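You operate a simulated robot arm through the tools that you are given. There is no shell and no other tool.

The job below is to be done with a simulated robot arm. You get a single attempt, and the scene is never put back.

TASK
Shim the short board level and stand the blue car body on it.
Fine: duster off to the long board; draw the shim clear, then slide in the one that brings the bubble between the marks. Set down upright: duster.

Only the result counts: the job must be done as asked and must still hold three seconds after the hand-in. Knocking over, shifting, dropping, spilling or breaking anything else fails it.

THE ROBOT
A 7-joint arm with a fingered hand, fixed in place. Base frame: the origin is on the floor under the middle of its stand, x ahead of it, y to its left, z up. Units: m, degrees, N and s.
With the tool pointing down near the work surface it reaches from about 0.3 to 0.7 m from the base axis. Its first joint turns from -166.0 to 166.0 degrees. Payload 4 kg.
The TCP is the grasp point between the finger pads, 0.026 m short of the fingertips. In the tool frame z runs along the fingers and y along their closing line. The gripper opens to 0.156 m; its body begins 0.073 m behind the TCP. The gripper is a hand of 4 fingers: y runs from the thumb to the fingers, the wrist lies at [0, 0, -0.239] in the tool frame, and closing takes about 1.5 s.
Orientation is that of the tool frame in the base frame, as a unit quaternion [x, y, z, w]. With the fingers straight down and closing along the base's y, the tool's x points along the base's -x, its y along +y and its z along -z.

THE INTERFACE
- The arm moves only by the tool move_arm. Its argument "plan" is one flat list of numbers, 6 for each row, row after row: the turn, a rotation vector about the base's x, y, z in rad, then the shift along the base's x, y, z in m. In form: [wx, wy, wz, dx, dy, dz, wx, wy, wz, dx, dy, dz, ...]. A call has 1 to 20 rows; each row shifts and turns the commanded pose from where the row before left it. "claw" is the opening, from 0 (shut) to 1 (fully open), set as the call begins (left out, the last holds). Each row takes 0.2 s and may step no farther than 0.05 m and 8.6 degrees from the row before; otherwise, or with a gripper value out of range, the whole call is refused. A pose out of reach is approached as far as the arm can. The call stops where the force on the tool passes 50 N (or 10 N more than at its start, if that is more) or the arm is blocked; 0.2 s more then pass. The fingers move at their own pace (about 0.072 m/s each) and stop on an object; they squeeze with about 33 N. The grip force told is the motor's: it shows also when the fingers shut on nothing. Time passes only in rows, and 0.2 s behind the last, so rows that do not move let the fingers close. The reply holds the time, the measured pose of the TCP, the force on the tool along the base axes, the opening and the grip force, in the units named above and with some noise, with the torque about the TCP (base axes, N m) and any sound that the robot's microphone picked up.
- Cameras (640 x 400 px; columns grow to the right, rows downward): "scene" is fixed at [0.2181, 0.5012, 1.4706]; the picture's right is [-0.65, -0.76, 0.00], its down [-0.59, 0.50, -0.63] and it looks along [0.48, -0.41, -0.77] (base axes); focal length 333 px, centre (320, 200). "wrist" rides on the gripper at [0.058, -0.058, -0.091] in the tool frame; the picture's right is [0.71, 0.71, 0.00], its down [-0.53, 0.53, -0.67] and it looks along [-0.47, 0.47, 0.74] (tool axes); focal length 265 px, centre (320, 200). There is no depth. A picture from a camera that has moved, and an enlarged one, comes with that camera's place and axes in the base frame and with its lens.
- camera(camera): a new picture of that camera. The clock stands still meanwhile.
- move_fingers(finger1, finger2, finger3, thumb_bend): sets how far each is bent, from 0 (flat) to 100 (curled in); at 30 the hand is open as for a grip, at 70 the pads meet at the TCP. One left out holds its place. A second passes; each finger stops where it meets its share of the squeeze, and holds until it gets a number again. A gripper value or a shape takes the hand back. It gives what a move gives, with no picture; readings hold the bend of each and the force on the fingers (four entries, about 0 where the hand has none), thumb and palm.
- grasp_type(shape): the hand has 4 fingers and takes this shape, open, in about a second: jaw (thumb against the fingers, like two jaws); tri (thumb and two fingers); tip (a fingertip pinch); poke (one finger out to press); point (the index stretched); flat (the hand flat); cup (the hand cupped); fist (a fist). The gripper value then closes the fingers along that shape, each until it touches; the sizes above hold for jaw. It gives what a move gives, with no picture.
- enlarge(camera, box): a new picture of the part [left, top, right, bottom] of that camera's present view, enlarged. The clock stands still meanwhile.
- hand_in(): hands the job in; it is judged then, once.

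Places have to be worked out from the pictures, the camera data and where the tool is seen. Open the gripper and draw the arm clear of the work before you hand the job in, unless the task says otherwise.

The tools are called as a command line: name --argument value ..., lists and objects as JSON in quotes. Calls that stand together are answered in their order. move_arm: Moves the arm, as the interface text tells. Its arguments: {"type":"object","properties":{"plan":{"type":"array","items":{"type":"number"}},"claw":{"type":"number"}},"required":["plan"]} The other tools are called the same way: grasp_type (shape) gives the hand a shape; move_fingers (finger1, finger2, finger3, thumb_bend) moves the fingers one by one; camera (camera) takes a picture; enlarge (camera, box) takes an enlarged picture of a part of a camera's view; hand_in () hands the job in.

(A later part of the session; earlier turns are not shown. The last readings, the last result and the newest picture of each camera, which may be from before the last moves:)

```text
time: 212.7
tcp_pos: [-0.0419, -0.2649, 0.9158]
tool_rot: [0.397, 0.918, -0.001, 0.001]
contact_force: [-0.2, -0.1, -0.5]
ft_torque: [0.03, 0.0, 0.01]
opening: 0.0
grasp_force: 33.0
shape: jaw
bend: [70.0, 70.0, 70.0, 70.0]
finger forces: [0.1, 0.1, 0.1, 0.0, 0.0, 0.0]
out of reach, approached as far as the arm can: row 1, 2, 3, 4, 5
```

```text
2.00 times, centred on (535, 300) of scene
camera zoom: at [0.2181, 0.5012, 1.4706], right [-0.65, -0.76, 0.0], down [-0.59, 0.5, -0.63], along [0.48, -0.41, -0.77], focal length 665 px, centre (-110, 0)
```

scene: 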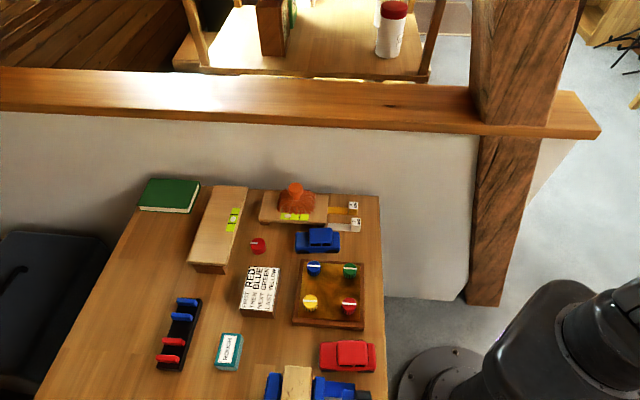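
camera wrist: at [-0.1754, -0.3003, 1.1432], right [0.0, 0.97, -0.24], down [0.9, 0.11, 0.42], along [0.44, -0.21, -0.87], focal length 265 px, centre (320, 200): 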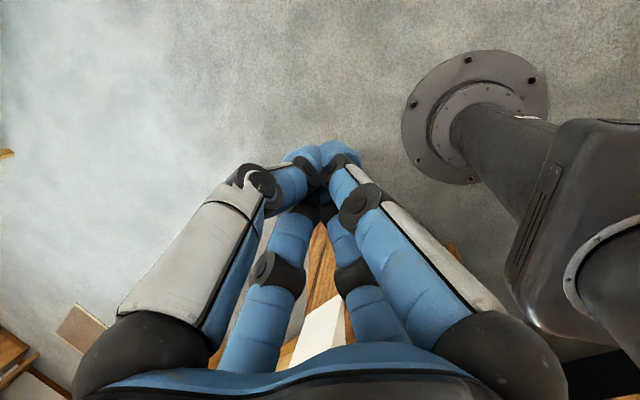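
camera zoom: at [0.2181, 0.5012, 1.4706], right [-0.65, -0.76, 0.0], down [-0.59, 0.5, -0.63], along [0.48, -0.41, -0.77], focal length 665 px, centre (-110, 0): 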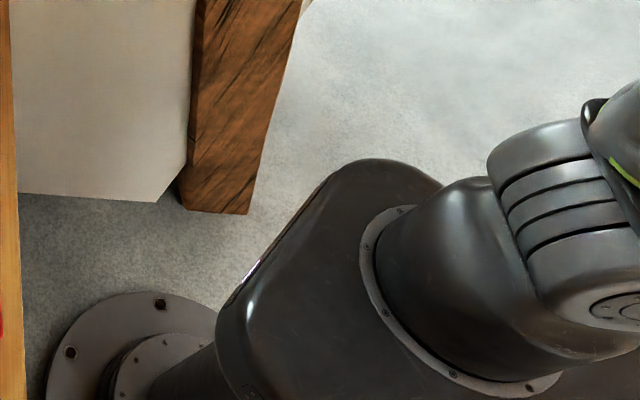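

Tool vertical, close to the column. I continue counter-clockwise past the wall at this small radius.

move_arm --plan '[0, 0, 0.0698, 0.0186, -0.0023, 0, 0, 0, 0.0698, 0.0187, -0.001, 0, 0, 0, 0.0698, 0.0187, 0.0003, 0, 0, 0, 0.0698, 0.0186, 0.0016, 0, 0, 0, 0.0698, 0.0185, 0.0029, 0, 0, 0, 0.0698, 0.0182, 0.0042, 0, 0, 0, 0.0698, 0.0179, 0.0055, 0, 0, 0, 0.0698, 0.0175, 0.0067, 0, 0, 0, 0.0698, 0.0169, 0.0079, 0, 0, 0, 0.0698, 0.0164, 0.0091, 0, 0, 0, 0.0698, 0.0157, 0.0102, 0, 0, 0, 0.0698, 0.0149, 0.0113, 0, 0, 0, 0, 0, 0, 0]'

camera --camera "scene"

camera --camera "wrist"

```text
time: 215.5
tcp_pos: [0.1662, -0.2093, 0.9092]
tool_rot: [-0.011, 1.0, 0.001, 0.001]
contact_force: [0.8, 0.4, -1.4]
ft_torque: [0.01, -0.03, 0.02]
opening: 0.0001
grasp_force: 32.6
shape: jaw
bend: [70.0, 70.0, 70.0, 70.0]
finger forces: [0.1, 0.0, 0.0, 0.0, 0.0, 0.0]
out of reach, approached as far as the arm can: row 4
```

```text
taken
```

scene: 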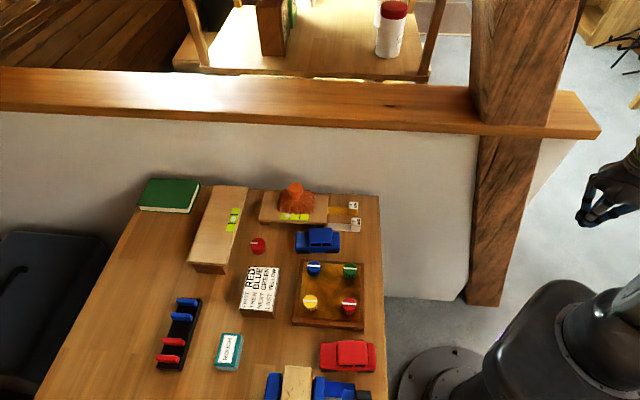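

```text
taken
camera wrist: at [0.1089, -0.2695, 1.0016], right [-0.72, 0.69, 0.0], down [0.51, 0.54, 0.67], along [0.46, 0.48, -0.74], focal length 265 px, centre (320, 200)
```

wrist: 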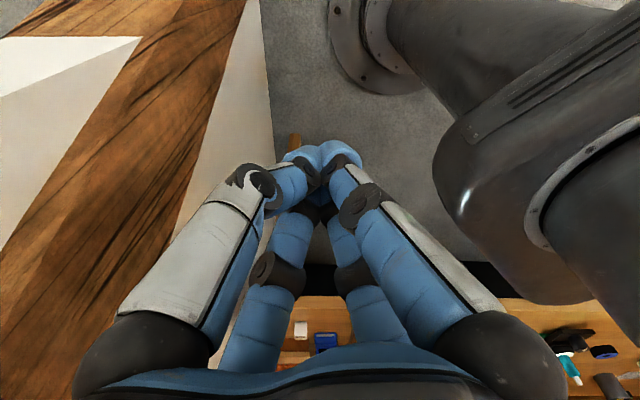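

Past the wall without contact, yaw ≈ 0. Now I move out toward the front (parallel to the wall) in small steps.

move_arm --plan '[0, 0, 0, 0.018, 0.018, 0.004, 0, 0, 0, 0.018, 0.018, 0.004, 0, 0, 0, 0.018, 0.018, 0.004, 0, 0, 0, 0.018, 0.018, 0.004, 0, 0, 0, 0.018, 0.018, 0.004, 0, 0, 0, 0.018, 0.018, 0.004, 0, 0, 0, 0.018, 0.018, 0.004, 0, 0, 0, 0.018, 0.018, 0.004, 0, 0, 0, 0.018, 0.018, 0.004, 0, 0, 0, 0.018, 0.018, 0.004, 0, 0, 0, 0, 0, 0]'

camera --camera "scene"

enlarge --camera "scene" --box '[430, 200, 640, 400]'

```text
time: 217.9
tcp_pos: [0.3192, -0.0319, 0.9212]
tool_rot: [-0.01, 1.0, 0.001, 0.001]
contact_force: [-0.1, 0.3, 0.5]
ft_torque: [-0.01, 0.01, 0.0]
opening: 0.0001
grasp_force: 33.0
shape: jaw
bend: [70.0, 70.0, 70.0, 70.0]
finger forces: [0.0, 0.0, 0.1, 0.0, 0.0, 0.0]
out of reach, approached as far as the arm can: row 1, 2, 3, 6, 7, 8, 9, 10
```

```text
taken
```

scene: 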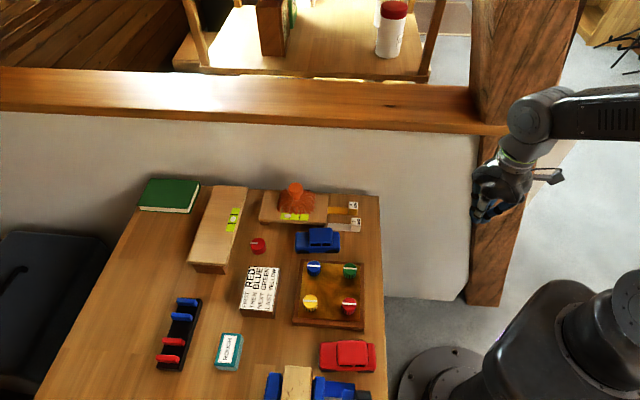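

```text
2.00 times, centred on (535, 300) of scene
camera zoom: at [0.2181, 0.5012, 1.4706], right [-0.65, -0.76, 0.0], down [-0.59, 0.5, -0.63], along [0.48, -0.41, -0.77], focal length 665 px, centre (-110, 0)
```

zoom: 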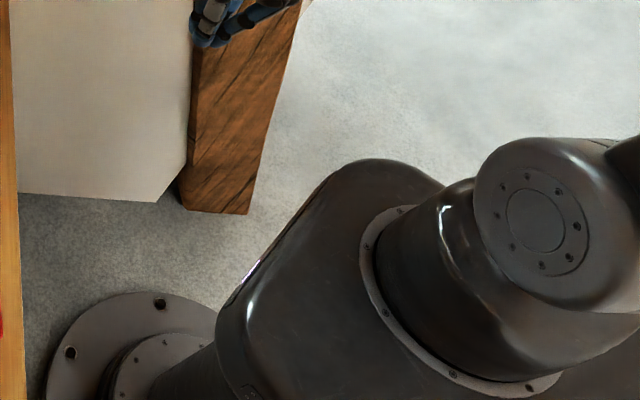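

I'm back in front (r≈0.32). The shoulder is in the original branch again; since it flips when the elbow passes over the shoulder axis, I deliberately move near that radius here and watch the shoulder for the favourable branch.

move_arm --plan '[0, 0, 0, -0.006, 0.02, 0.004, 0, 0, 0, -0.006, 0.02, 0.004, 0, 0, 0, -0.006, 0.02, 0.004, 0, 0, 0, -0.007, 0.02, 0.004, 0, 0, 0, -0.007, 0.02, 0.004, 0, 0, 0, -0.007, 0.02, 0.004, 0, 0, 0, -0.008, 0.02, 0.004, 0, 0, 0, -0.008, 0.02, 0.004, 0, 0, 0, -0.008, 0.02, 0.004, 0, 0, 0, -0.008, 0.02, 0.004, 0, 0, 0, 0, 0, 0]'

enlarge --camera "scene" --box '[430, 200, 640, 400]'

camera --camera "scene"

```text
time: 220.3
tcp_pos: [0.2463, 0.1569, 0.9117]
tool_rot: [-0.011, 1.0, 0.001, 0.002]
contact_force: [0.0, 0.5, 0.3]
ft_torque: [0.01, 0.03, 0.0]
opening: 0.0
grasp_force: 32.5
shape: jaw
bend: [70.0, 70.0, 70.0, 70.0]
finger forces: [0.0, 0.0, 0.0, 0.0, 0.0, 0.0]
out of reach, approached as far as the arm can: row 1, 2, 3, 4, 5, 6, 7, 8, 9, 10
```

```text
2.00 times, centred on (535, 300) of scene
camera zoom: at [0.2181, 0.5012, 1.4706], right [-0.65, -0.76, 0.0], down [-0.59, 0.5, -0.63], along [0.48, -0.41, -0.77], focal length 665 px, centre (-110, 0)
```

zoom: 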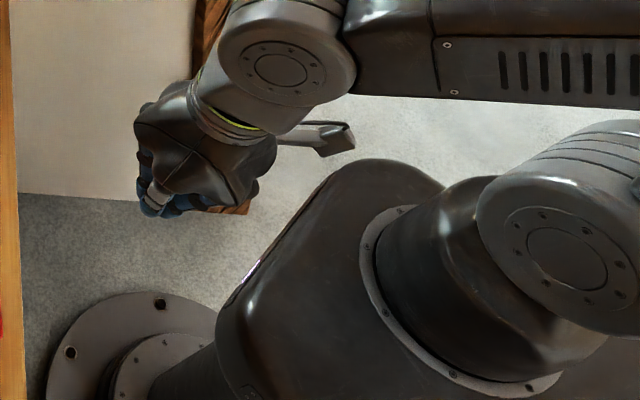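

```text
taken
```

scene: 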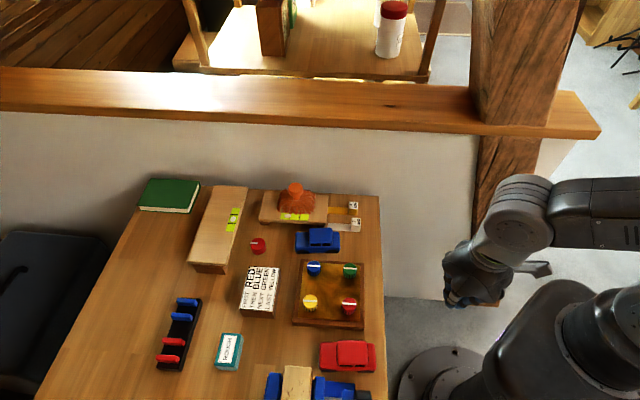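

From here I take the arm counter-clockwise over the left side (nothing is there at this radius): with joint 1 fixed at its stop, the elbow roll unwinds, which should lead into the good branch at the rear-left.

move_arm --plan '[0, 0, 0.0698, -0.0116, 0.0168, 0, 0, 0, 0.0698, -0.0127, 0.016, 0, 0, 0, 0.0698, -0.0138, 0.015, 0, 0, 0, 0.0698, -0.0148, 0.014, 0, 0, 0, 0.0698, -0.0157, 0.013, 0, 0, 0, 0.0698, -0.0166, 0.0118, 0, 0, 0, 0.0698, -0.0174, 0.0107, 0, 0, 0, 0.0698, -0.0181, 0.0094, 0, 0, 0, 0.0698, -0.0187, 0.0081, 0, 0, 0, 0.0698, -0.0192, 0.0068, 0, 0, 0, 0.0698, -0.0197, 0.0055, 0, 0, 0, 0.0698, -0.02, 0.0041, 0, 0, 0, 0.0698, -0.0202, 0.0027, 0, 0, 0, 0.0698, -0.0204, 0.0012, 0, 0, 0, 0.0698, -0.0204, -0.0002, 0, 0, 0, 0.0698, -0.0203, -0.0016, 0, 0, 0, 0, 0, 0, 0]'

enlarge --camera "scene" --box '[430, 200, 640, 400]'

```text
time: 222.2
tcp_pos: [0.1162, 0.275, 0.8762]
tool_rot: [-0.282, 0.956, 0.046, -0.072]
contact_force: [0.9, 0.7, 0.4]
ft_torque: [-0.02, -0.04, -0.07]
opening: 0.0
grasp_force: 32.8
shape: jaw
bend: [70.0, 70.0, 70.0, 70.0]
finger forces: [0.1, 0.0, 0.0, 0.0, 0.0, 0.0]
out of reach, approached as far as the arm can: row 1, 3, 4, 5, 6, 7, 8, 9
stopped in row 9: the arm was blocked; the commanded pose is now the measured one
```

```text
2.00 times, centred on (535, 300) of scene
camera zoom: at [0.2181, 0.5012, 1.4706], right [-0.65, -0.76, 0.0], down [-0.59, 0.5, -0.63], along [0.48, -0.41, -0.77], focal length 665 px, centre (-110, 0)
```

zoom: 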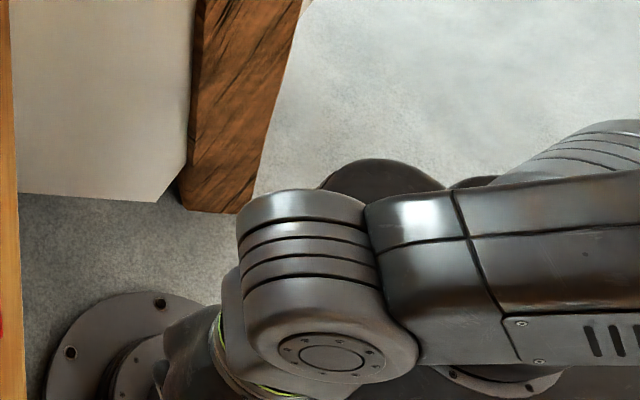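

I test the present posture: raise and extend toward azimuth ~60° to see whether it reaches farther than before (earlier limit there was r≈0.41).

move_arm --plan '[0, 0, 0, 0, 0, 0, 0, 0, 0, 0.006, 0.008, 0.02, 0, 0, 0, 0.006, 0.008, 0.02, 0, 0, 0, 0.006, 0.008, 0.02, 0, 0, 0, 0.006, 0.008, 0.02, 0, 0, 0, 0.008, 0.014, 0.015, 0, 0, 0, 0.008, 0.014, 0.015, 0, 0, 0, 0.008, 0.014, 0.01, 0, 0, 0, 0.008, 0.014, 0.01, 0, 0, 0, 0.008, 0.014, 0.01, 0, 0, 0, 0.008, 0.014, 0.01, 0, 0, 0, 0, 0, 0]'

camera --camera "scene"

```text
time: 224.8
tcp_pos: [0.1504, 0.336, 0.917]
tool_rot: [-0.284, 0.955, 0.048, -0.067]
contact_force: [-0.5, -0.3, 0.5]
ft_torque: [0.01, -0.01, 0.01]
opening: 0.0
grasp_force: 32.7
shape: jaw
bend: [70.0, 70.0, 70.0, 70.0]
finger forces: [0.0, 0.1, 0.1, 0.1, 0.1, 0.0]
out of reach, approached as far as the arm can: row 2, 3, 4, 5, 6, 7, 8, 9, 10, 11
```

```text
taken
```

scene: 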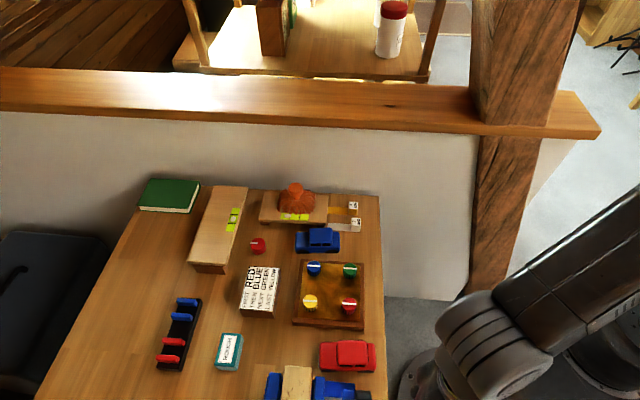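

Same limit as at the start, i.e. the mirrored elbow branch with joint 1 at +166°. The clean way is the full clockwise trip in this branch, done slowly. I go back to front-centre and up first.

move_arm --plan '[0, 0, -0.05, 0.0167, -0.031, 0.01, 0, 0, -0.05, 0.0167, -0.031, 0.01, 0, 0, -0.05, 0.0167, -0.031, 0.015, 0, 0, -0.05, 0.0167, -0.031, 0.015, 0, 0, -0.05, 0.0167, -0.031, 0.02, 0, 0, -0.05, 0.0167, -0.031, 0.02, 0, 0, -0.05, 0.015, -0.035, 0.02, 0, 0, -0.05, 0.01, -0.035, 0.03, 0, 0, -0.05, 0.005, -0.035, 0.03, 0, 0, -0.05, 0.0, -0.035, 0.03, 0, 0, -0.05, 0.0, -0.035, 0.03, 0, 0, 0, 0, 0, 0]'

camera --camera "scene"

```text
time: 227.4
tcp_pos: [0.2489, 0.04, 0.867]
tool_rot: [-0.015, 0.996, 0.062, -0.056]
contact_force: [-0.9, 0.0, 1.0]
ft_torque: [0.02, 0.0, -0.02]
opening: 0.0
grasp_force: 32.9
shape: jaw
bend: [70.0, 70.0, 70.0, 70.0]
finger forces: [0.1, 0.0, 0.1, 0.1, 0.0, 0.1]
out of reach, approached as far as the arm can: row 1, 2, 4, 5, 6, 7, 8, 9, 10, 11
```

```text
taken
```

scene: 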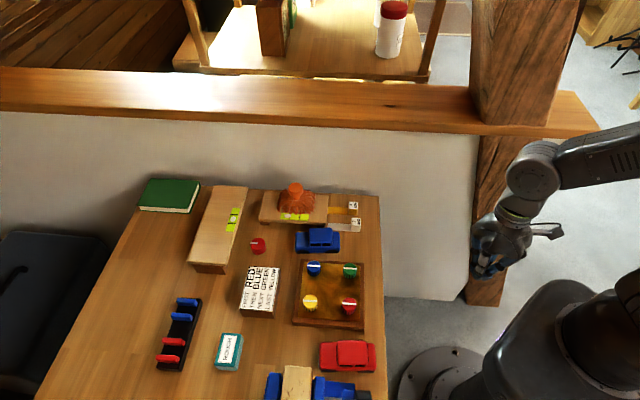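

Let me look at the arm's shape here in detail.

enlarge --camera "scene" --box '[430, 60, 640, 400]'

camera --camera "wrist"

```text
1.18 times, centred on (535, 230) of scene
camera zoom: at [0.2181, 0.5012, 1.4706], right [-0.65, -0.76, 0.0], down [-0.59, 0.5, -0.63], along [0.48, -0.41, -0.77], focal length 391 px, centre (67, 165)
```

zoom: 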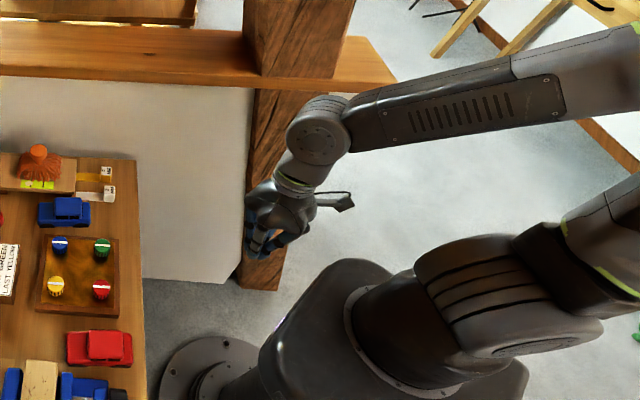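

```text
taken
camera wrist: at [0.2025, -0.0319, 0.9566], right [-0.72, 0.68, 0.17], down [0.59, 0.46, 0.67], along [0.37, 0.58, -0.73], focal length 265 px, centre (320, 200)
```

wrist: 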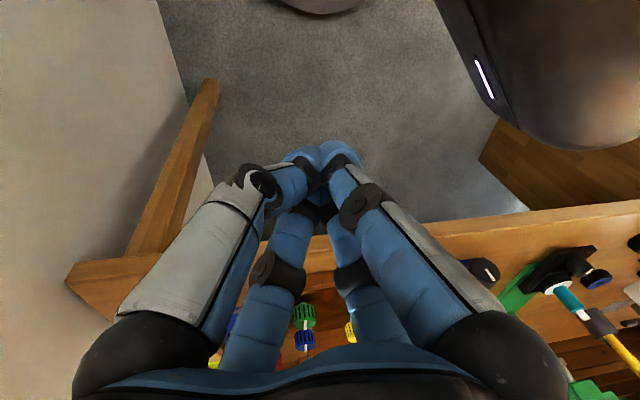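

This wide zoom shows the whole arm: the upper arm now leans backward with the forearm coming forward over it — so extending straight ahead in that same plane should carry the elbow over into the favourable front-left branch. I shift the hand slightly left first to line up.

move_arm --plan '[0, 0, 0.02, -0.003, 0.014, 0, 0, 0, 0.02, -0.003, 0.014, 0, 0, 0, 0.02, -0.003, 0.014, 0, 0, 0, 0.02, -0.003, 0.014, 0, 0, 0, 0.02, -0.003, 0.014, 0, 0, 0, 0, 0, 0, 0]'

enlarge --camera "scene" --box '[480, 0, 640, 400]'

```text
time: 228.8
tcp_pos: [0.2333, 0.1095, 0.8675]
tool_rot: [-0.065, 0.994, 0.058, -0.059]
contact_force: [0.3, -0.1, -0.1]
ft_torque: [0.02, 0.0, 0.0]
opening: 0.0002
grasp_force: 32.8
shape: jaw
bend: [70.0, 70.0, 70.0, 70.0]
finger forces: [0.1, 0.0, 0.1, 0.1, 0.0, 0.0]
```

```text
1.00 times, centred on (560, 200) of scene (not enlarged: the box is as wide or as high as the picture)
camera zoom: at [0.2181, 0.5012, 1.4706], right [-0.65, -0.76, 0.0], down [-0.59, 0.5, -0.63], along [0.48, -0.41, -0.77], focal length 333 px, centre (80, 200)
```

zoom: 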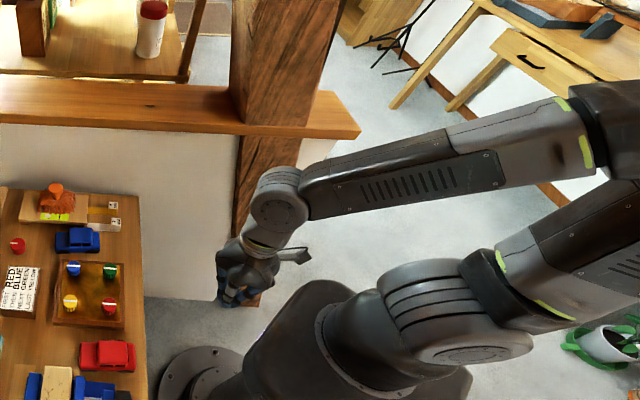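

The off-centre zoom lets me see the entire arm. I shift the view further right to see the elbow.

enlarge --camera "scene" --box '[620, 0, 640, 400]'

```text
1.00 times, centred on (630, 200) of scene (not enlarged: the box is as wide or as high as the picture)
camera zoom: at [0.2181, 0.5012, 1.4706], right [-0.65, -0.76, 0.0], down [-0.59, 0.5, -0.63], along [0.48, -0.41, -0.77], focal length 333 px, centre (10, 200)
```

zoom: 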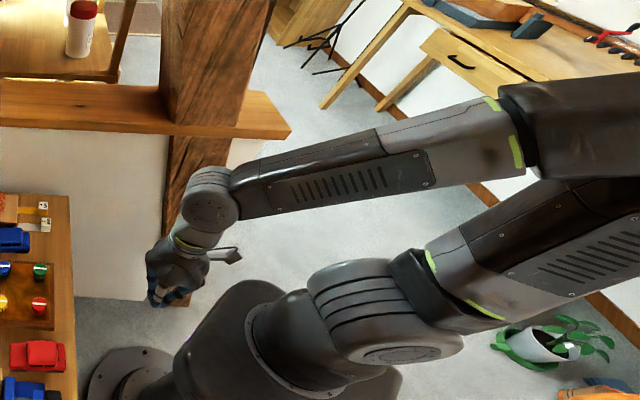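

Now I can see the whole linkage (elbow just behind the shoulder). I extend forward-left and then check where the elbow goes.

move_arm --plan '[0, 0, 0, 0.0164, 0.0115, 0, 0, 0, 0, 0.0164, 0.0115, 0, 0, 0, 0, 0.0164, 0.0115, 0, 0, 0, 0, 0.0164, 0.0115, 0, 0, 0, 0, 0.0164, 0.0115, 0, 0, 0, 0, 0.0164, 0.0115, 0, 0, 0, 0, 0.0164, 0.0115, 0, 0, 0, 0, 0.0164, 0.0115, 0, 0, 0, 0, 0, 0, 0]'

enlarge --camera "scene" --box '[560, 0, 640, 400]'

```text
time: 230.8
tcp_pos: [0.3667, 0.2015, 0.8682]
tool_rot: [-0.065, 0.994, 0.059, -0.059]
contact_force: [0.1, 0.0, -0.2]
ft_torque: [-0.03, -0.01, 0.02]
opening: 0.0
grasp_force: 32.7
shape: jaw
bend: [70.0, 70.0, 70.0, 70.0]
finger forces: [0.1, 0.0, 0.0, 0.0, 0.0, 0.0]
```

```text
1.00 times, centred on (600, 200) of scene (not enlarged: the box is as wide or as high as the picture)
camera zoom: at [0.2181, 0.5012, 1.4706], right [-0.65, -0.76, 0.0], down [-0.59, 0.5, -0.63], along [0.48, -0.41, -0.77], focal length 333 px, centre (40, 200)
```

zoom: 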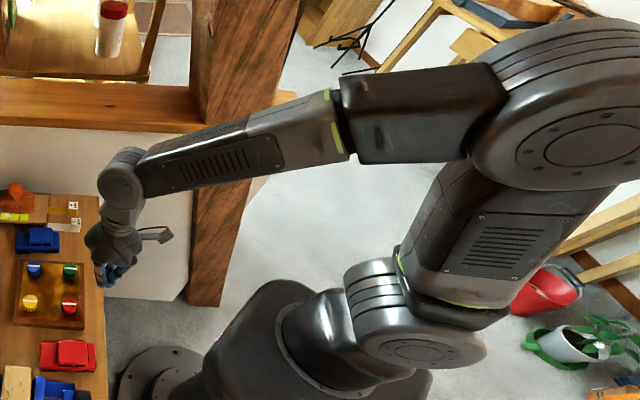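

Excellent! The elbow has come over to the front-left with no flags — the favourable branch. I raise a little and extend toward the long board's azimuth to confirm the reach.

move_arm --plan '[0, 0, 0, 0.005, 0.003, 0.02, 0, 0, 0, 0.01, 0.006, 0.02, 0, 0, 0, 0.015, 0.01, 0.02, 0, 0, 0, 0.02, 0.015, 0.01, 0, 0, 0, 0.02, 0.015, 0, 0, 0, 0, 0.02, 0.015, 0, 0, 0, 0, 0.02, 0.015, 0, 0, 0, 0, 0.02, 0.015, 0, 0, 0, 0, 0, 0, 0]'

enlarge --camera "scene" --box '[480, 0, 640, 400]'

```text
time: 232.8
tcp_pos: [0.3839, 0.2146, 0.8886]
tool_rot: [-0.064, 0.995, 0.063, -0.053]
contact_force: [-0.6, 0.2, 0.3]
ft_torque: [0.01, 0.01, 0.01]
opening: 0.0001
grasp_force: 32.7
shape: jaw
bend: [70.0, 70.0, 70.0, 70.0]
finger forces: [0.0, 0.1, 0.0, 0.0, 0.0, 0.1]
out of reach, approached as far as the arm can: row 1, 2, 3, 4, 5, 6, 7, 8
```

```text
1.00 times, centred on (560, 200) of scene (not enlarged: the box is as wide or as high as the picture)
camera zoom: at [0.2181, 0.5012, 1.4706], right [-0.65, -0.76, 0.0], down [-0.59, 0.5, -0.63], along [0.48, -0.41, -0.77], focal length 333 px, centre (80, 200)
```

zoom: 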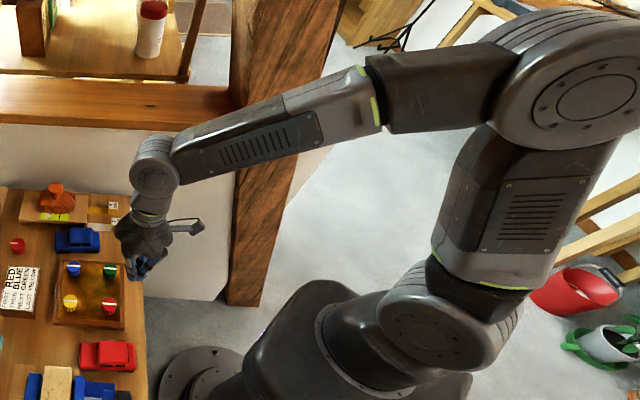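

It flipped back when I asked for an infeasible raise. So: retract again at constant height, and this time extend outward at constant height (no raising).

move_arm --plan '[0, 0, 0, -0.015, -0.0105, -0.002, 0, 0, 0, -0.015, -0.0105, -0.002, 0, 0, 0, -0.015, -0.0105, -0.002, 0, 0, 0, -0.015, -0.0105, -0.002, 0, 0, 0, -0.015, -0.0105, -0.002, 0, 0, 0, -0.015, -0.0105, -0.002, 0, 0, 0, -0.015, -0.0105, -0.002, 0, 0, 0, -0.015, -0.0105, -0.002, 0, 0, 0, -0.015, -0.0105, -0.002, 0, 0, 0, -0.015, -0.0105, -0.002, 0, 0, 0, 0, 0, 0]'

enlarge --camera "scene" --box '[560, 0, 640, 400]'

```text
time: 235.2
tcp_pos: [0.2342, 0.1094, 0.8677]
tool_rot: [-0.065, 0.994, 0.06, -0.058]
contact_force: [0.1, 0.0, 0.5]
ft_torque: [-0.02, 0.01, 0.05]
opening: 0.0001
grasp_force: 33.0
shape: jaw
bend: [70.0, 70.0, 70.0, 70.0]
finger forces: [0.0, 0.0, 0.0, 0.0, 0.1, 0.1]
```

```text
1.00 times, centred on (600, 200) of scene (not enlarged: the box is as wide or as high as the picture)
camera zoom: at [0.2181, 0.5012, 1.4706], right [-0.65, -0.76, 0.0], down [-0.59, 0.5, -0.63], along [0.48, -0.41, -0.77], focal length 333 px, centre (40, 200)
```

zoom: 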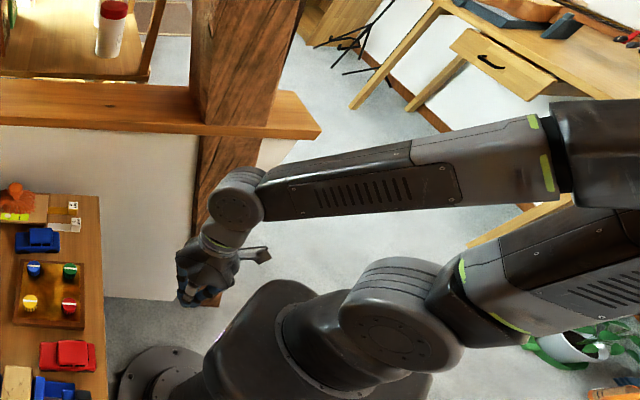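

This time the elbow is behind on the wrong side of the stop. Earlier a detour over the left (azimuth ~66°) brought the right one, so I repeat that detour.

move_arm --plan '[0, 0, 0.0698, -0.0116, 0.0168, 0, 0, 0, 0.0698, -0.0127, 0.016, 0, 0, 0, 0.0698, -0.0138, 0.015, 0, 0, 0, 0.0698, -0.0148, 0.014, 0, 0, 0, 0.0698, -0.0157, 0.013, 0, 0, 0, 0.0698, -0.0166, 0.0118, 0, 0, 0, 0.0698, -0.0174, 0.0107, 0, 0, 0, 0.0698, -0.0181, 0.0094, 0, 0, 0, 0, 0, 0, 0]'

enlarge --camera "scene" --box '[620, 0, 640, 400]'

```text
time: 237.2
tcp_pos: [0.1173, 0.2215, 0.8728]
tool_rot: [-0.336, 0.938, 0.04, -0.073]
contact_force: [0.5, 0.1, 0.0]
ft_torque: [0.02, -0.01, 0.05]
opening: 0.0
grasp_force: 33.3
shape: jaw
bend: [70.0, 70.0, 70.0, 70.0]
finger forces: [0.0, 0.0, 0.0, 0.1, 0.0, 0.0]
out of reach, approached as far as the arm can: row 3, 5
```

```text
1.00 times, centred on (630, 200) of scene (not enlarged: the box is as wide or as high as the picture)
camera zoom: at [0.2181, 0.5012, 1.4706], right [-0.65, -0.76, 0.0], down [-0.59, 0.5, -0.63], along [0.48, -0.41, -0.77], focal length 333 px, centre (10, 200)
```

zoom: 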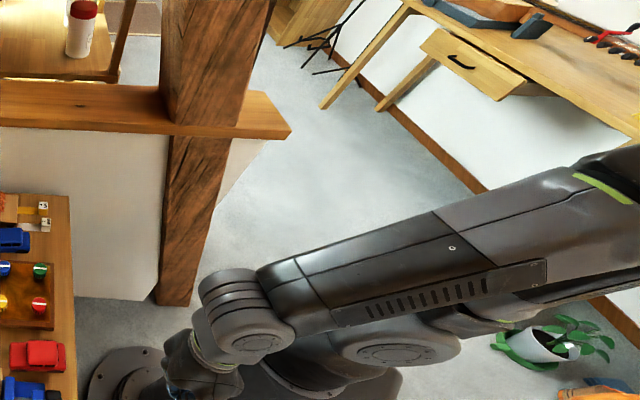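

The shoulder now looks like the earlier favourable one. I go back clockwise to azimuth ~25° at the same radius and height and check.

move_arm --plan '[0, 0, -0.0698, 0.0181, -0.0094, -0.0005, 0, 0, -0.0698, 0.0174, -0.0107, -0.0005, 0, 0, -0.0698, 0.0166, -0.0118, -0.0005, 0, 0, -0.0698, 0.0157, -0.013, -0.0005, 0, 0, -0.0698, 0.0148, -0.014, -0.0005, 0, 0, -0.0698, 0.0138, -0.015, -0.0005, 0, 0, -0.0698, 0.0127, -0.016, -0.0005, 0, 0, -0.0698, 0.0116, -0.0168, -0.0005, 0, 0, 0, 0, 0, 0]'

enlarge --camera "scene" --box '[620, 0, 640, 400]'

```text
time: 239.2
tcp_pos: [0.2384, 0.1127, 0.8677]
tool_rot: [-0.064, 0.994, 0.06, -0.059]
contact_force: [0.0, 0.4, -0.1]
ft_torque: [0.0, 0.04, -0.02]
opening: 0.0
grasp_force: 33.0
shape: jaw
bend: [70.0, 70.0, 70.0, 70.0]
finger forces: [0.0, 0.1, 0.1, 0.0, 0.0, 0.1]
```

```text
1.00 times, centred on (630, 200) of scene (not enlarged: the box is as wide or as high as the picture)
camera zoom: at [0.2181, 0.5012, 1.4706], right [-0.65, -0.76, 0.0], down [-0.59, 0.5, -0.63], along [0.48, -0.41, -0.77], focal length 333 px, centre (10, 200)
```

zoom: 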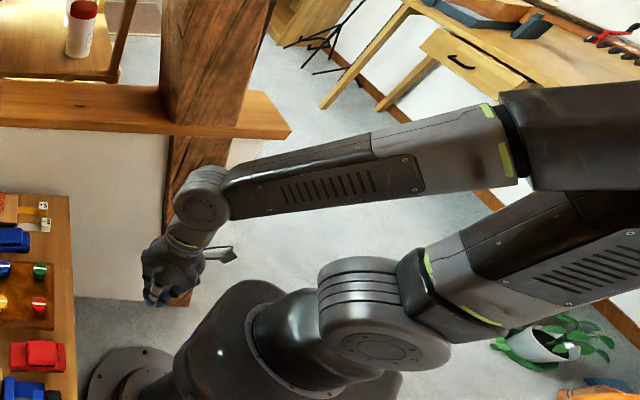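

This looks like the rear side just past the stop (good). I repeat the constant-height extension and check the elbow.

move_arm --plan '[0, 0, 0, 0.0155, 0.0125, 0, 0, 0, 0, 0.0155, 0.0125, 0, 0, 0, 0, 0.0155, 0.0125, 0, 0, 0, 0, 0.0155, 0.0125, 0, 0, 0, 0, 0.0155, 0.0125, 0, 0, 0, 0, 0.0155, 0.0125, 0, 0, 0, 0, 0.0155, 0.0125, 0, 0, 0, 0, 0, 0, 0]'

enlarge --camera "scene" --box '[560, 0, 640, 400]'

```text
time: 241.1
tcp_pos: [0.3483, 0.2012, 0.8675]
tool_rot: [-0.064, 0.995, 0.059, -0.058]
contact_force: [-0.9, 0.5, -0.1]
ft_torque: [0.01, 0.04, 0.03]
opening: 0.0
grasp_force: 32.9
shape: jaw
bend: [70.0, 70.0, 70.0, 70.0]
finger forces: [0.1, 0.0, 0.0, 0.0, 0.1, 0.0]
```

```text
1.00 times, centred on (600, 200) of scene (not enlarged: the box is as wide or as high as the picture)
camera zoom: at [0.2181, 0.5012, 1.4706], right [-0.65, -0.76, 0.0], down [-0.59, 0.5, -0.63], along [0.48, -0.41, -0.77], focal length 333 px, centre (40, 200)
```

zoom: 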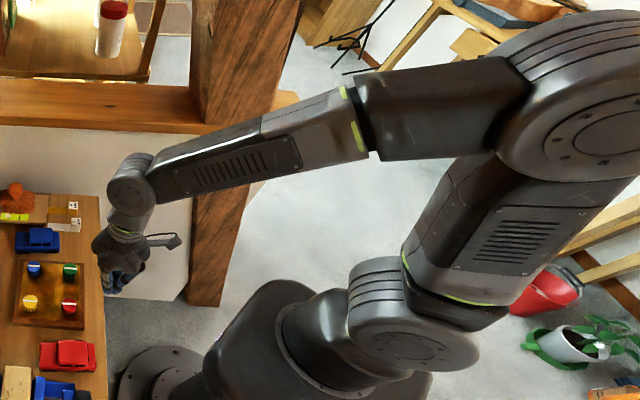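

I'm in the favourable posture (elbow front-left). I now move left at constant height to take joint 1 away from its stop.

move_arm --plan '[0, 0, 0, 0.004, 0.012, 0, 0, 0, 0, 0.004, 0.012, 0, 0, 0, 0, 0.004, 0.012, 0, 0, 0, 0, 0.004, 0.012, 0, 0, 0, 0, 0.004, 0.012, 0, 0, 0, 0, 0.004, 0.012, 0, 0, 0, 0, 0.004, 0.012, 0, 0, 0, 0, 0.004, 0.012, 0, 0, 0, 0, 0, 0, 0]'

enlarge --camera "scene" --box '[560, 0, 640, 400]'

```text
time: 243.1
tcp_pos: [0.3801, 0.2976, 0.8684]
tool_rot: [-0.064, 0.994, 0.06, -0.059]
contact_force: [0.3, 0.1, 0.3]
ft_torque: [-0.02, -0.03, 0.0]
opening: 0.0
grasp_force: 32.9
shape: jaw
bend: [70.0, 70.0, 70.0, 70.0]
finger forces: [0.0, 0.1, 0.0, 0.0, 0.1, 0.0]
```

```text
1.00 times, centred on (600, 200) of scene (not enlarged: the box is as wide or as high as the picture)
camera zoom: at [0.2181, 0.5012, 1.4706], right [-0.65, -0.76, 0.0], down [-0.59, 0.5, -0.63], along [0.48, -0.41, -0.77], focal length 333 px, centre (40, 200)
```

zoom: 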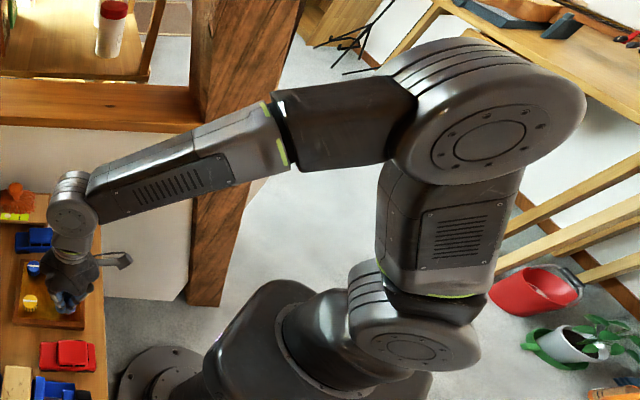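

No flags and already past the old limit region. I keep extending toward the long board at constant height.

move_arm --plan '[0, 0, 0, 0.016, 0.0115, 0, 0, 0, 0, 0.016, 0.0115, 0, 0, 0, 0, 0.016, 0.0115, 0, 0, 0, 0, 0.016, 0.0115, 0, 0, 0, 0, 0.016, 0.0115, 0, 0, 0, 0, 0.016, 0.0115, 0, 0, 0, 0, 0.016, 0.0115, 0, 0, 0, 0, 0, 0, 0]'

enlarge --camera "scene" --box '[480, 0, 640, 400]'

```text
time: 244.8
tcp_pos: [0.3897, 0.3016, 0.8669]
tool_rot: [-0.064, 0.994, 0.06, -0.059]
contact_force: [-0.1, -0.1, 0.2]
ft_torque: [0.0, 0.01, -0.03]
opening: 0.0
grasp_force: 33.4
shape: jaw
bend: [70.0, 70.0, 70.0, 70.0]
finger forces: [0.0, 0.0, 0.0, 0.1, 0.0, 0.0]
out of reach, approached as far as the arm can: row 1, 2, 3, 4, 5, 6, 7
```

```text
1.00 times, centred on (560, 200) of scene (not enlarged: the box is as wide or as high as the picture)
camera zoom: at [0.2181, 0.5012, 1.4706], right [-0.65, -0.76, 0.0], down [-0.59, 0.5, -0.63], along [0.48, -0.41, -0.77], focal length 333 px, centre (80, 200)
```

zoom: 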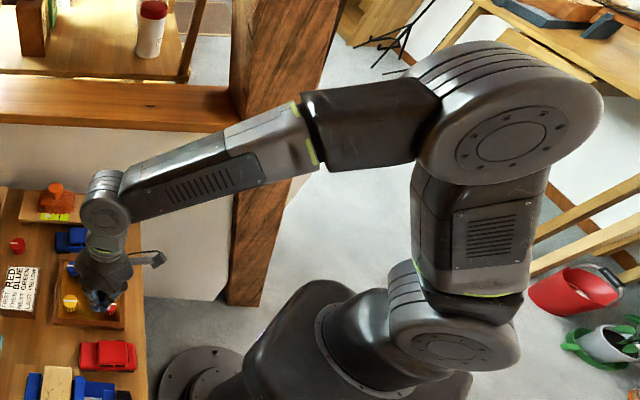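

Stuck again though nothing looks stretched. I probe individual directions from here with tiny moves to learn what is limiting: first straight down, then tilt outward.

move_arm --plan '[0, 0, 0, 0, 0, -0.01, 0, 0, 0, 0, 0, 0]'

move_arm --plan '[0, 0, 0, 0, 0.01, 0, 0, 0, 0, 0, 0, 0]'

move_arm --plan '[0, 0, 0, 0.01, 0, 0, 0, 0, 0, 0, 0, 0]'

move_arm --plan '[0.04, -0.07, 0, 0, 0, 0, 0.04, -0.07, 0, 0, 0, 0, 0, 0, 0, 0, 0, 0]'

```text
time: 245.4
tcp_pos: [0.3899, 0.3029, 0.8576]
tool_rot: [-0.064, 0.994, 0.06, -0.058]
contact_force: [0.5, -0.2, -0.3]
ft_torque: [0.01, 0.02, 0.0]
opening: 0.0
grasp_force: 32.7
shape: jaw
bend: [70.0, 70.0, 70.0, 70.0]
finger forces: [0.1, 0.0, 0.1, 0.1, 0.1, 0.1]
```

```text
time: 246.1
tcp_pos: [0.3894, 0.313, 0.8577]
tool_rot: [-0.063, 0.995, 0.06, -0.058]
contact_force: [0.4, 0.1, 0.3]
ft_torque: [0.02, -0.02, 0.03]
opening: 0.0003
grasp_force: 32.7
shape: jaw
bend: [70.0, 70.0, 70.0, 70.0]
finger forces: [0.1, 0.0, 0.0, 0.1, 0.0, 0.0]
```

```text
time: 246.7
tcp_pos: [0.399, 0.3119, 0.8562]
tool_rot: [-0.064, 0.994, 0.06, -0.058]
contact_force: [-0.2, 0.3, 0.3]
ft_torque: [-0.03, 0.01, -0.03]
opening: 0.0
grasp_force: 33.1
shape: jaw
bend: [70.0, 70.0, 70.0, 70.0]
finger forces: [0.0, 0.0, 0.1, 0.0, 0.0, 0.1]
```

```text
time: 247.4
tcp_pos: [0.4007, 0.3128, 0.858]
tool_rot: [-0.07, 0.993, 0.095, 0.014]
contact_force: [0.5, 0.1, -0.4]
ft_torque: [-0.03, 0.0, 0.0]
opening: 0.0003
grasp_force: 33.3
shape: jaw
bend: [70.0, 70.0, 70.0, 70.0]
finger forces: [0.0, 0.1, 0.0, 0.1, 0.1, 0.1]
```

Moving down, sideways and tilting outward are all fine — so it is joint 6's range in this branch (tool nearly vertical at far reach isn't possible, tilted outward is). That suits the duster job. I tilt the tool outward to ~38°, wrist in place.

move_arm --plan '[0.0047, -0.0808, 0.0405, 0.0153, 0.0038, 0.0057, 0.0047, -0.0808, 0.0405, 0.0153, 0.0038, 0.0057, 0.0047, -0.0808, 0.0405, 0.0153, 0.0038, 0.0057, 0.0047, -0.0808, 0.0405, 0.0153, 0.0038, 0.0057, 0.0047, -0.0808, 0.0405, 0.0153, 0.0038, 0.0057, 0.0047, -0.0808, 0.0405, 0.0153, 0.0038, 0.0057, 0.0047, -0.0808, 0.0405, 0.0153, 0.0038, 0.0057, 0.0047, -0.0808, 0.0405, 0.0153, 0.0038, 0.0057, 0, 0, 0, 0, 0, 0]'

enlarge --camera "scene" --box '[480, 0, 640, 400]'

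```text
time: 249.4
tcp_pos: [0.5218, 0.3419, 0.9048]
tool_rot: [-0.253, 0.911, 0.087, 0.314]
contact_force: [0.6, 0.0, 0.6]
ft_torque: [-0.01, 0.03, 0.0]
opening: 0.0001
grasp_force: 32.8
shape: jaw
bend: [70.0, 70.0, 70.0, 70.0]
finger forces: [0.0, 0.0, 0.0, 0.1, 0.0, 0.1]
```

```text
1.00 times, centred on (560, 200) of scene (not enlarged: the box is as wide or as high as the picture)
camera zoom: at [0.2181, 0.5012, 1.4706], right [-0.65, -0.76, 0.0], down [-0.59, 0.5, -0.63], along [0.48, -0.41, -0.77], focal length 333 px, centre (80, 200)
```

zoom: 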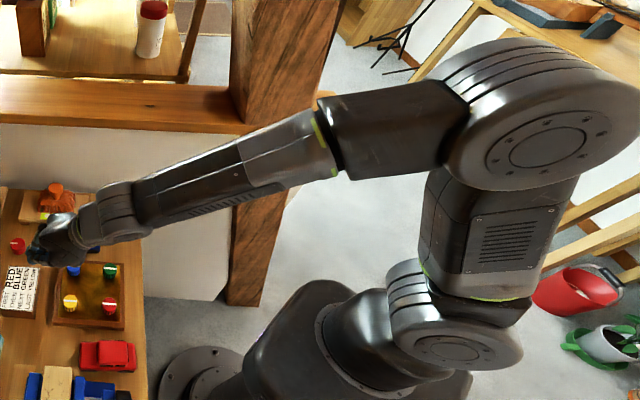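

Exactly as commanded, no flags. Now extend to above the near end of the long board.

move_arm --plan '[0, 0, 0, 0.0293, 0.0147, 0, 0, 0, 0, 0.0293, 0.0147, 0, 0, 0, 0, 0.0293, 0.0147, 0, 0, 0, 0, 0.0293, 0.0147, 0, 0, 0, 0, 0.0293, 0.0147, 0, 0, 0, 0, 0.0293, 0.0147, 0, 0, 0, 0, 0, 0, 0]'

camera --camera "scene"

camera --camera "wrist"

```text
time: 251.1
tcp_pos: [0.699, 0.4306, 0.9008]
tool_rot: [-0.252, 0.912, 0.086, 0.313]
contact_force: [-0.1, 0.9, -0.2]
ft_torque: [0.04, 0.0, -0.03]
opening: 0.0
grasp_force: 32.7
shape: jaw
bend: [70.0, 70.0, 70.0, 70.0]
finger forces: [0.0, 0.0, 0.0, 0.0, 0.1, 0.0]
```

```text
taken
```

scene: 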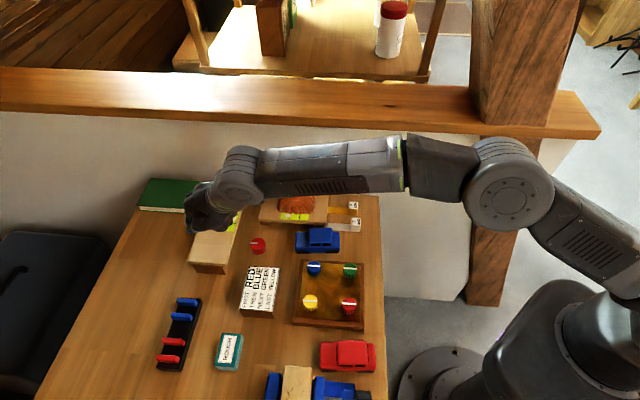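

```text
taken
camera wrist: at [0.6401, 0.3277, 0.9372], right [-0.84, 0.32, -0.43], down [-0.27, 0.45, 0.85], along [0.47, 0.83, -0.3], focal length 265 px, centre (320, 200)
```

wrist: 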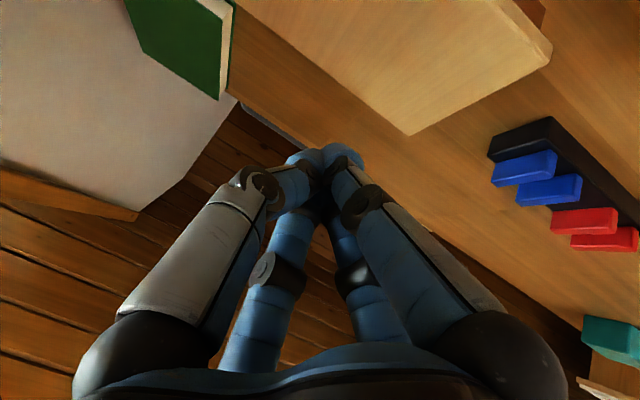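

Reached (0.699, 0.431, 0.90) cleanly — the long board is reachable now. Before going for the duster I try the fingertip-pinch shape and look at how the fingers sit.

grasp_type --shape "tip"

camera --camera "wrist"

enlarge --camera "scene" --box '[150, 130, 270, 280]'

```text
time: 251.9
tcp_pos: [0.6988, 0.4305, 0.9015]
tool_rot: [-0.252, 0.911, 0.087, 0.314]
contact_force: [-0.4, 0.2, 0.5]
ft_torque: [-0.03, 0.0, -0.01]
opening: 0.1561
grasp_force: 0.1
shape: tip
bend: [12.0, 30.0, 12.0, 30.0]
finger forces: [0.1, 0.1, 0.1, 0.0, 0.1, 0.0]
```

```text
taken
camera wrist: at [0.64, 0.3276, 0.9374], right [-0.84, 0.32, -0.44], down [-0.27, 0.45, 0.85], along [0.47, 0.83, -0.3], focal length 265 px, centre (320, 200)
```

wrist: 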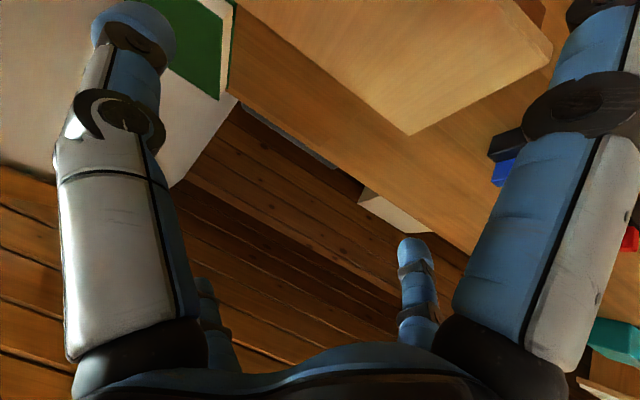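

```text
2.67 times, centred on (210, 205) of scene
camera zoom: at [0.2181, 0.5012, 1.4706], right [-0.65, -0.76, 0.0], down [-0.59, 0.5, -0.63], along [0.48, -0.41, -0.77], focal length 887 px, centre (613, 187)
```

zoom: 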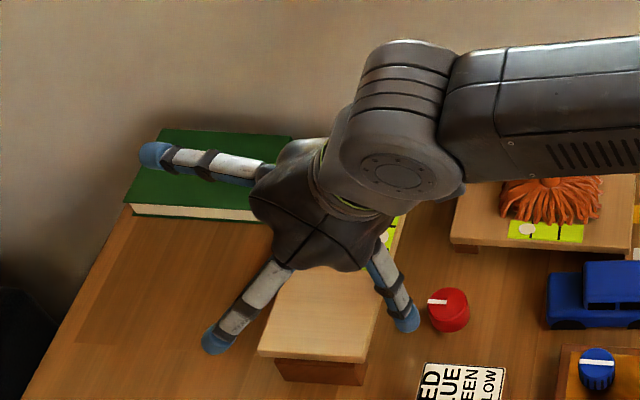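

In "tip", two opposite fingers flare and the other two (thumb/finger 2) pinch. The flared lower finger would hit the board when tilted, so I test curling finger 1 to see which one it is.

move_fingers --finger1 95

camera --camera "wrist"

enlarge --camera "scene" --box '[150, 130, 270, 280]'

```text
time: 252.9
tcp_pos: [0.6971, 0.4294, 0.9009]
tool_rot: [-0.252, 0.911, 0.087, 0.314]
contact_force: [0.0, 0.2, 0.7]
ft_torque: [0.03, 0.01, 0.0]
opening: 0.0828
grasp_force: 0.1
shape: fingers
bend: [95.0, 30.0, 12.0, 30.0]
finger forces: [0.1, 0.0, 0.0, 0.1, 0.0, 0.1]
```

```text
taken
camera wrist: at [0.64, 0.3276, 0.9374], right [-0.84, 0.32, -0.44], down [-0.27, 0.45, 0.85], along [0.47, 0.83, -0.3], focal length 265 px, centre (320, 200)
```

wrist: 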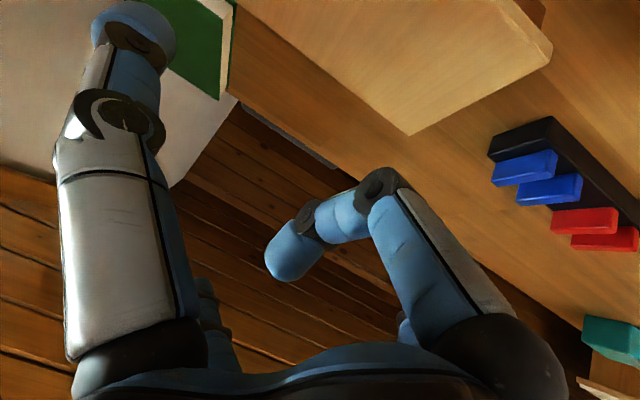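

```text
2.67 times, centred on (210, 205) of scene
camera zoom: at [0.2181, 0.5012, 1.4706], right [-0.65, -0.76, 0.0], down [-0.59, 0.5, -0.63], along [0.48, -0.41, -0.77], focal length 887 px, centre (613, 187)
```

zoom: 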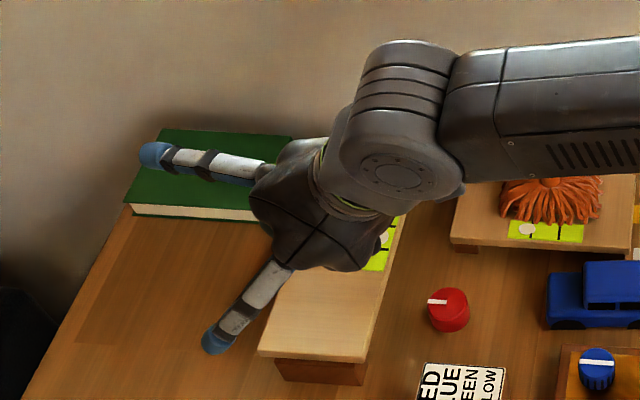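

Finger 1 is the lower one. A normal four-finger jaw with fingertips on the knob at ~32° tilt should clear the bristles, so I return to jaw (half open) and move back toward the duster, turning to yaw 10°, tilt 32°.

grasp_type --shape "jaw"

move_arm --plan '[0, 0, 0, -0.02, -0.02, 0.01, -0.0047, 0.0124, -0.0456, -0.015, -0.03, 0.01, -0.0047, 0.0124, -0.0456, -0.015, -0.03, 0.01, -0.0047, 0.0124, -0.0456, -0.015, -0.03, 0.01, -0.0047, 0.0124, -0.0456, -0.01, -0.03, 0.005, -0.0047, 0.0124, -0.0456, -0.005, -0.03, 0, -0.0047, 0.0124, -0.0456, 0, -0.03, 0, -0.0047, 0.0124, -0.0456, 0, -0.03, 0, -0.0047, 0.0124, -0.0456, 0, -0.01, 0, 0, 0, 0, 0, 0, 0]' --claw 0.55

camera --camera "scene"

camera --camera "wrist"

```text
time: 253.8
tcp_pos: [0.6978, 0.4307, 0.9011]
tool_rot: [-0.252, 0.912, 0.086, 0.313]
contact_force: [-0.1, 0.7, 0.2]
ft_torque: [0.0, 0.01, -0.01]
opening: 0.156
grasp_force: 0.0
shape: jaw
bend: [30.0, 30.0, 30.0, 30.0]
finger forces: [0.0, 0.0, 0.0, 0.1, 0.0, 0.0]
```

```text
time: 256.1
tcp_pos: [0.6174, 0.1935, 0.9458]
tool_rot: [-0.084, 0.958, 0.024, 0.274]
contact_force: [0.6, 0.3, 0.5]
ft_torque: [0.0, 0.04, 0.0]
opening: 0.0862
grasp_force: 0.1
shape: jaw
bend: [34.0, 34.0, 34.0, 70.0]
finger forces: [0.0, 0.0, 0.0, 0.1, 0.1, 0.1]
```

```text
taken
```

scene: 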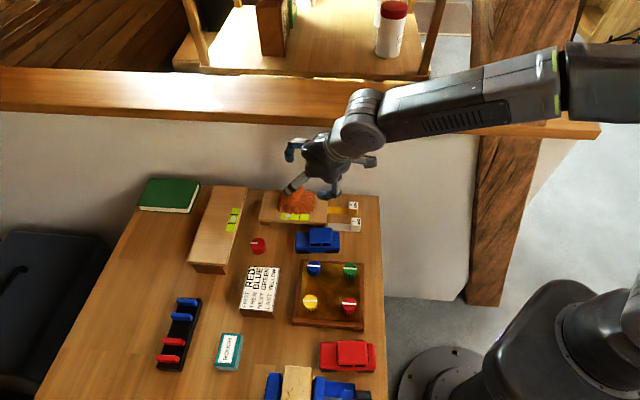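

```text
taken
camera wrist: at [0.5316, 0.1175, 0.993], right [-0.71, 0.59, -0.37], down [0.0, 0.54, 0.84], along [0.7, 0.6, -0.38], focal length 265 px, centre (320, 200)
```

wrist: 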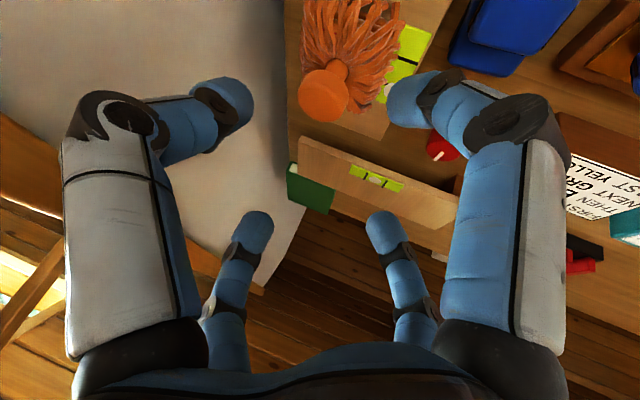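

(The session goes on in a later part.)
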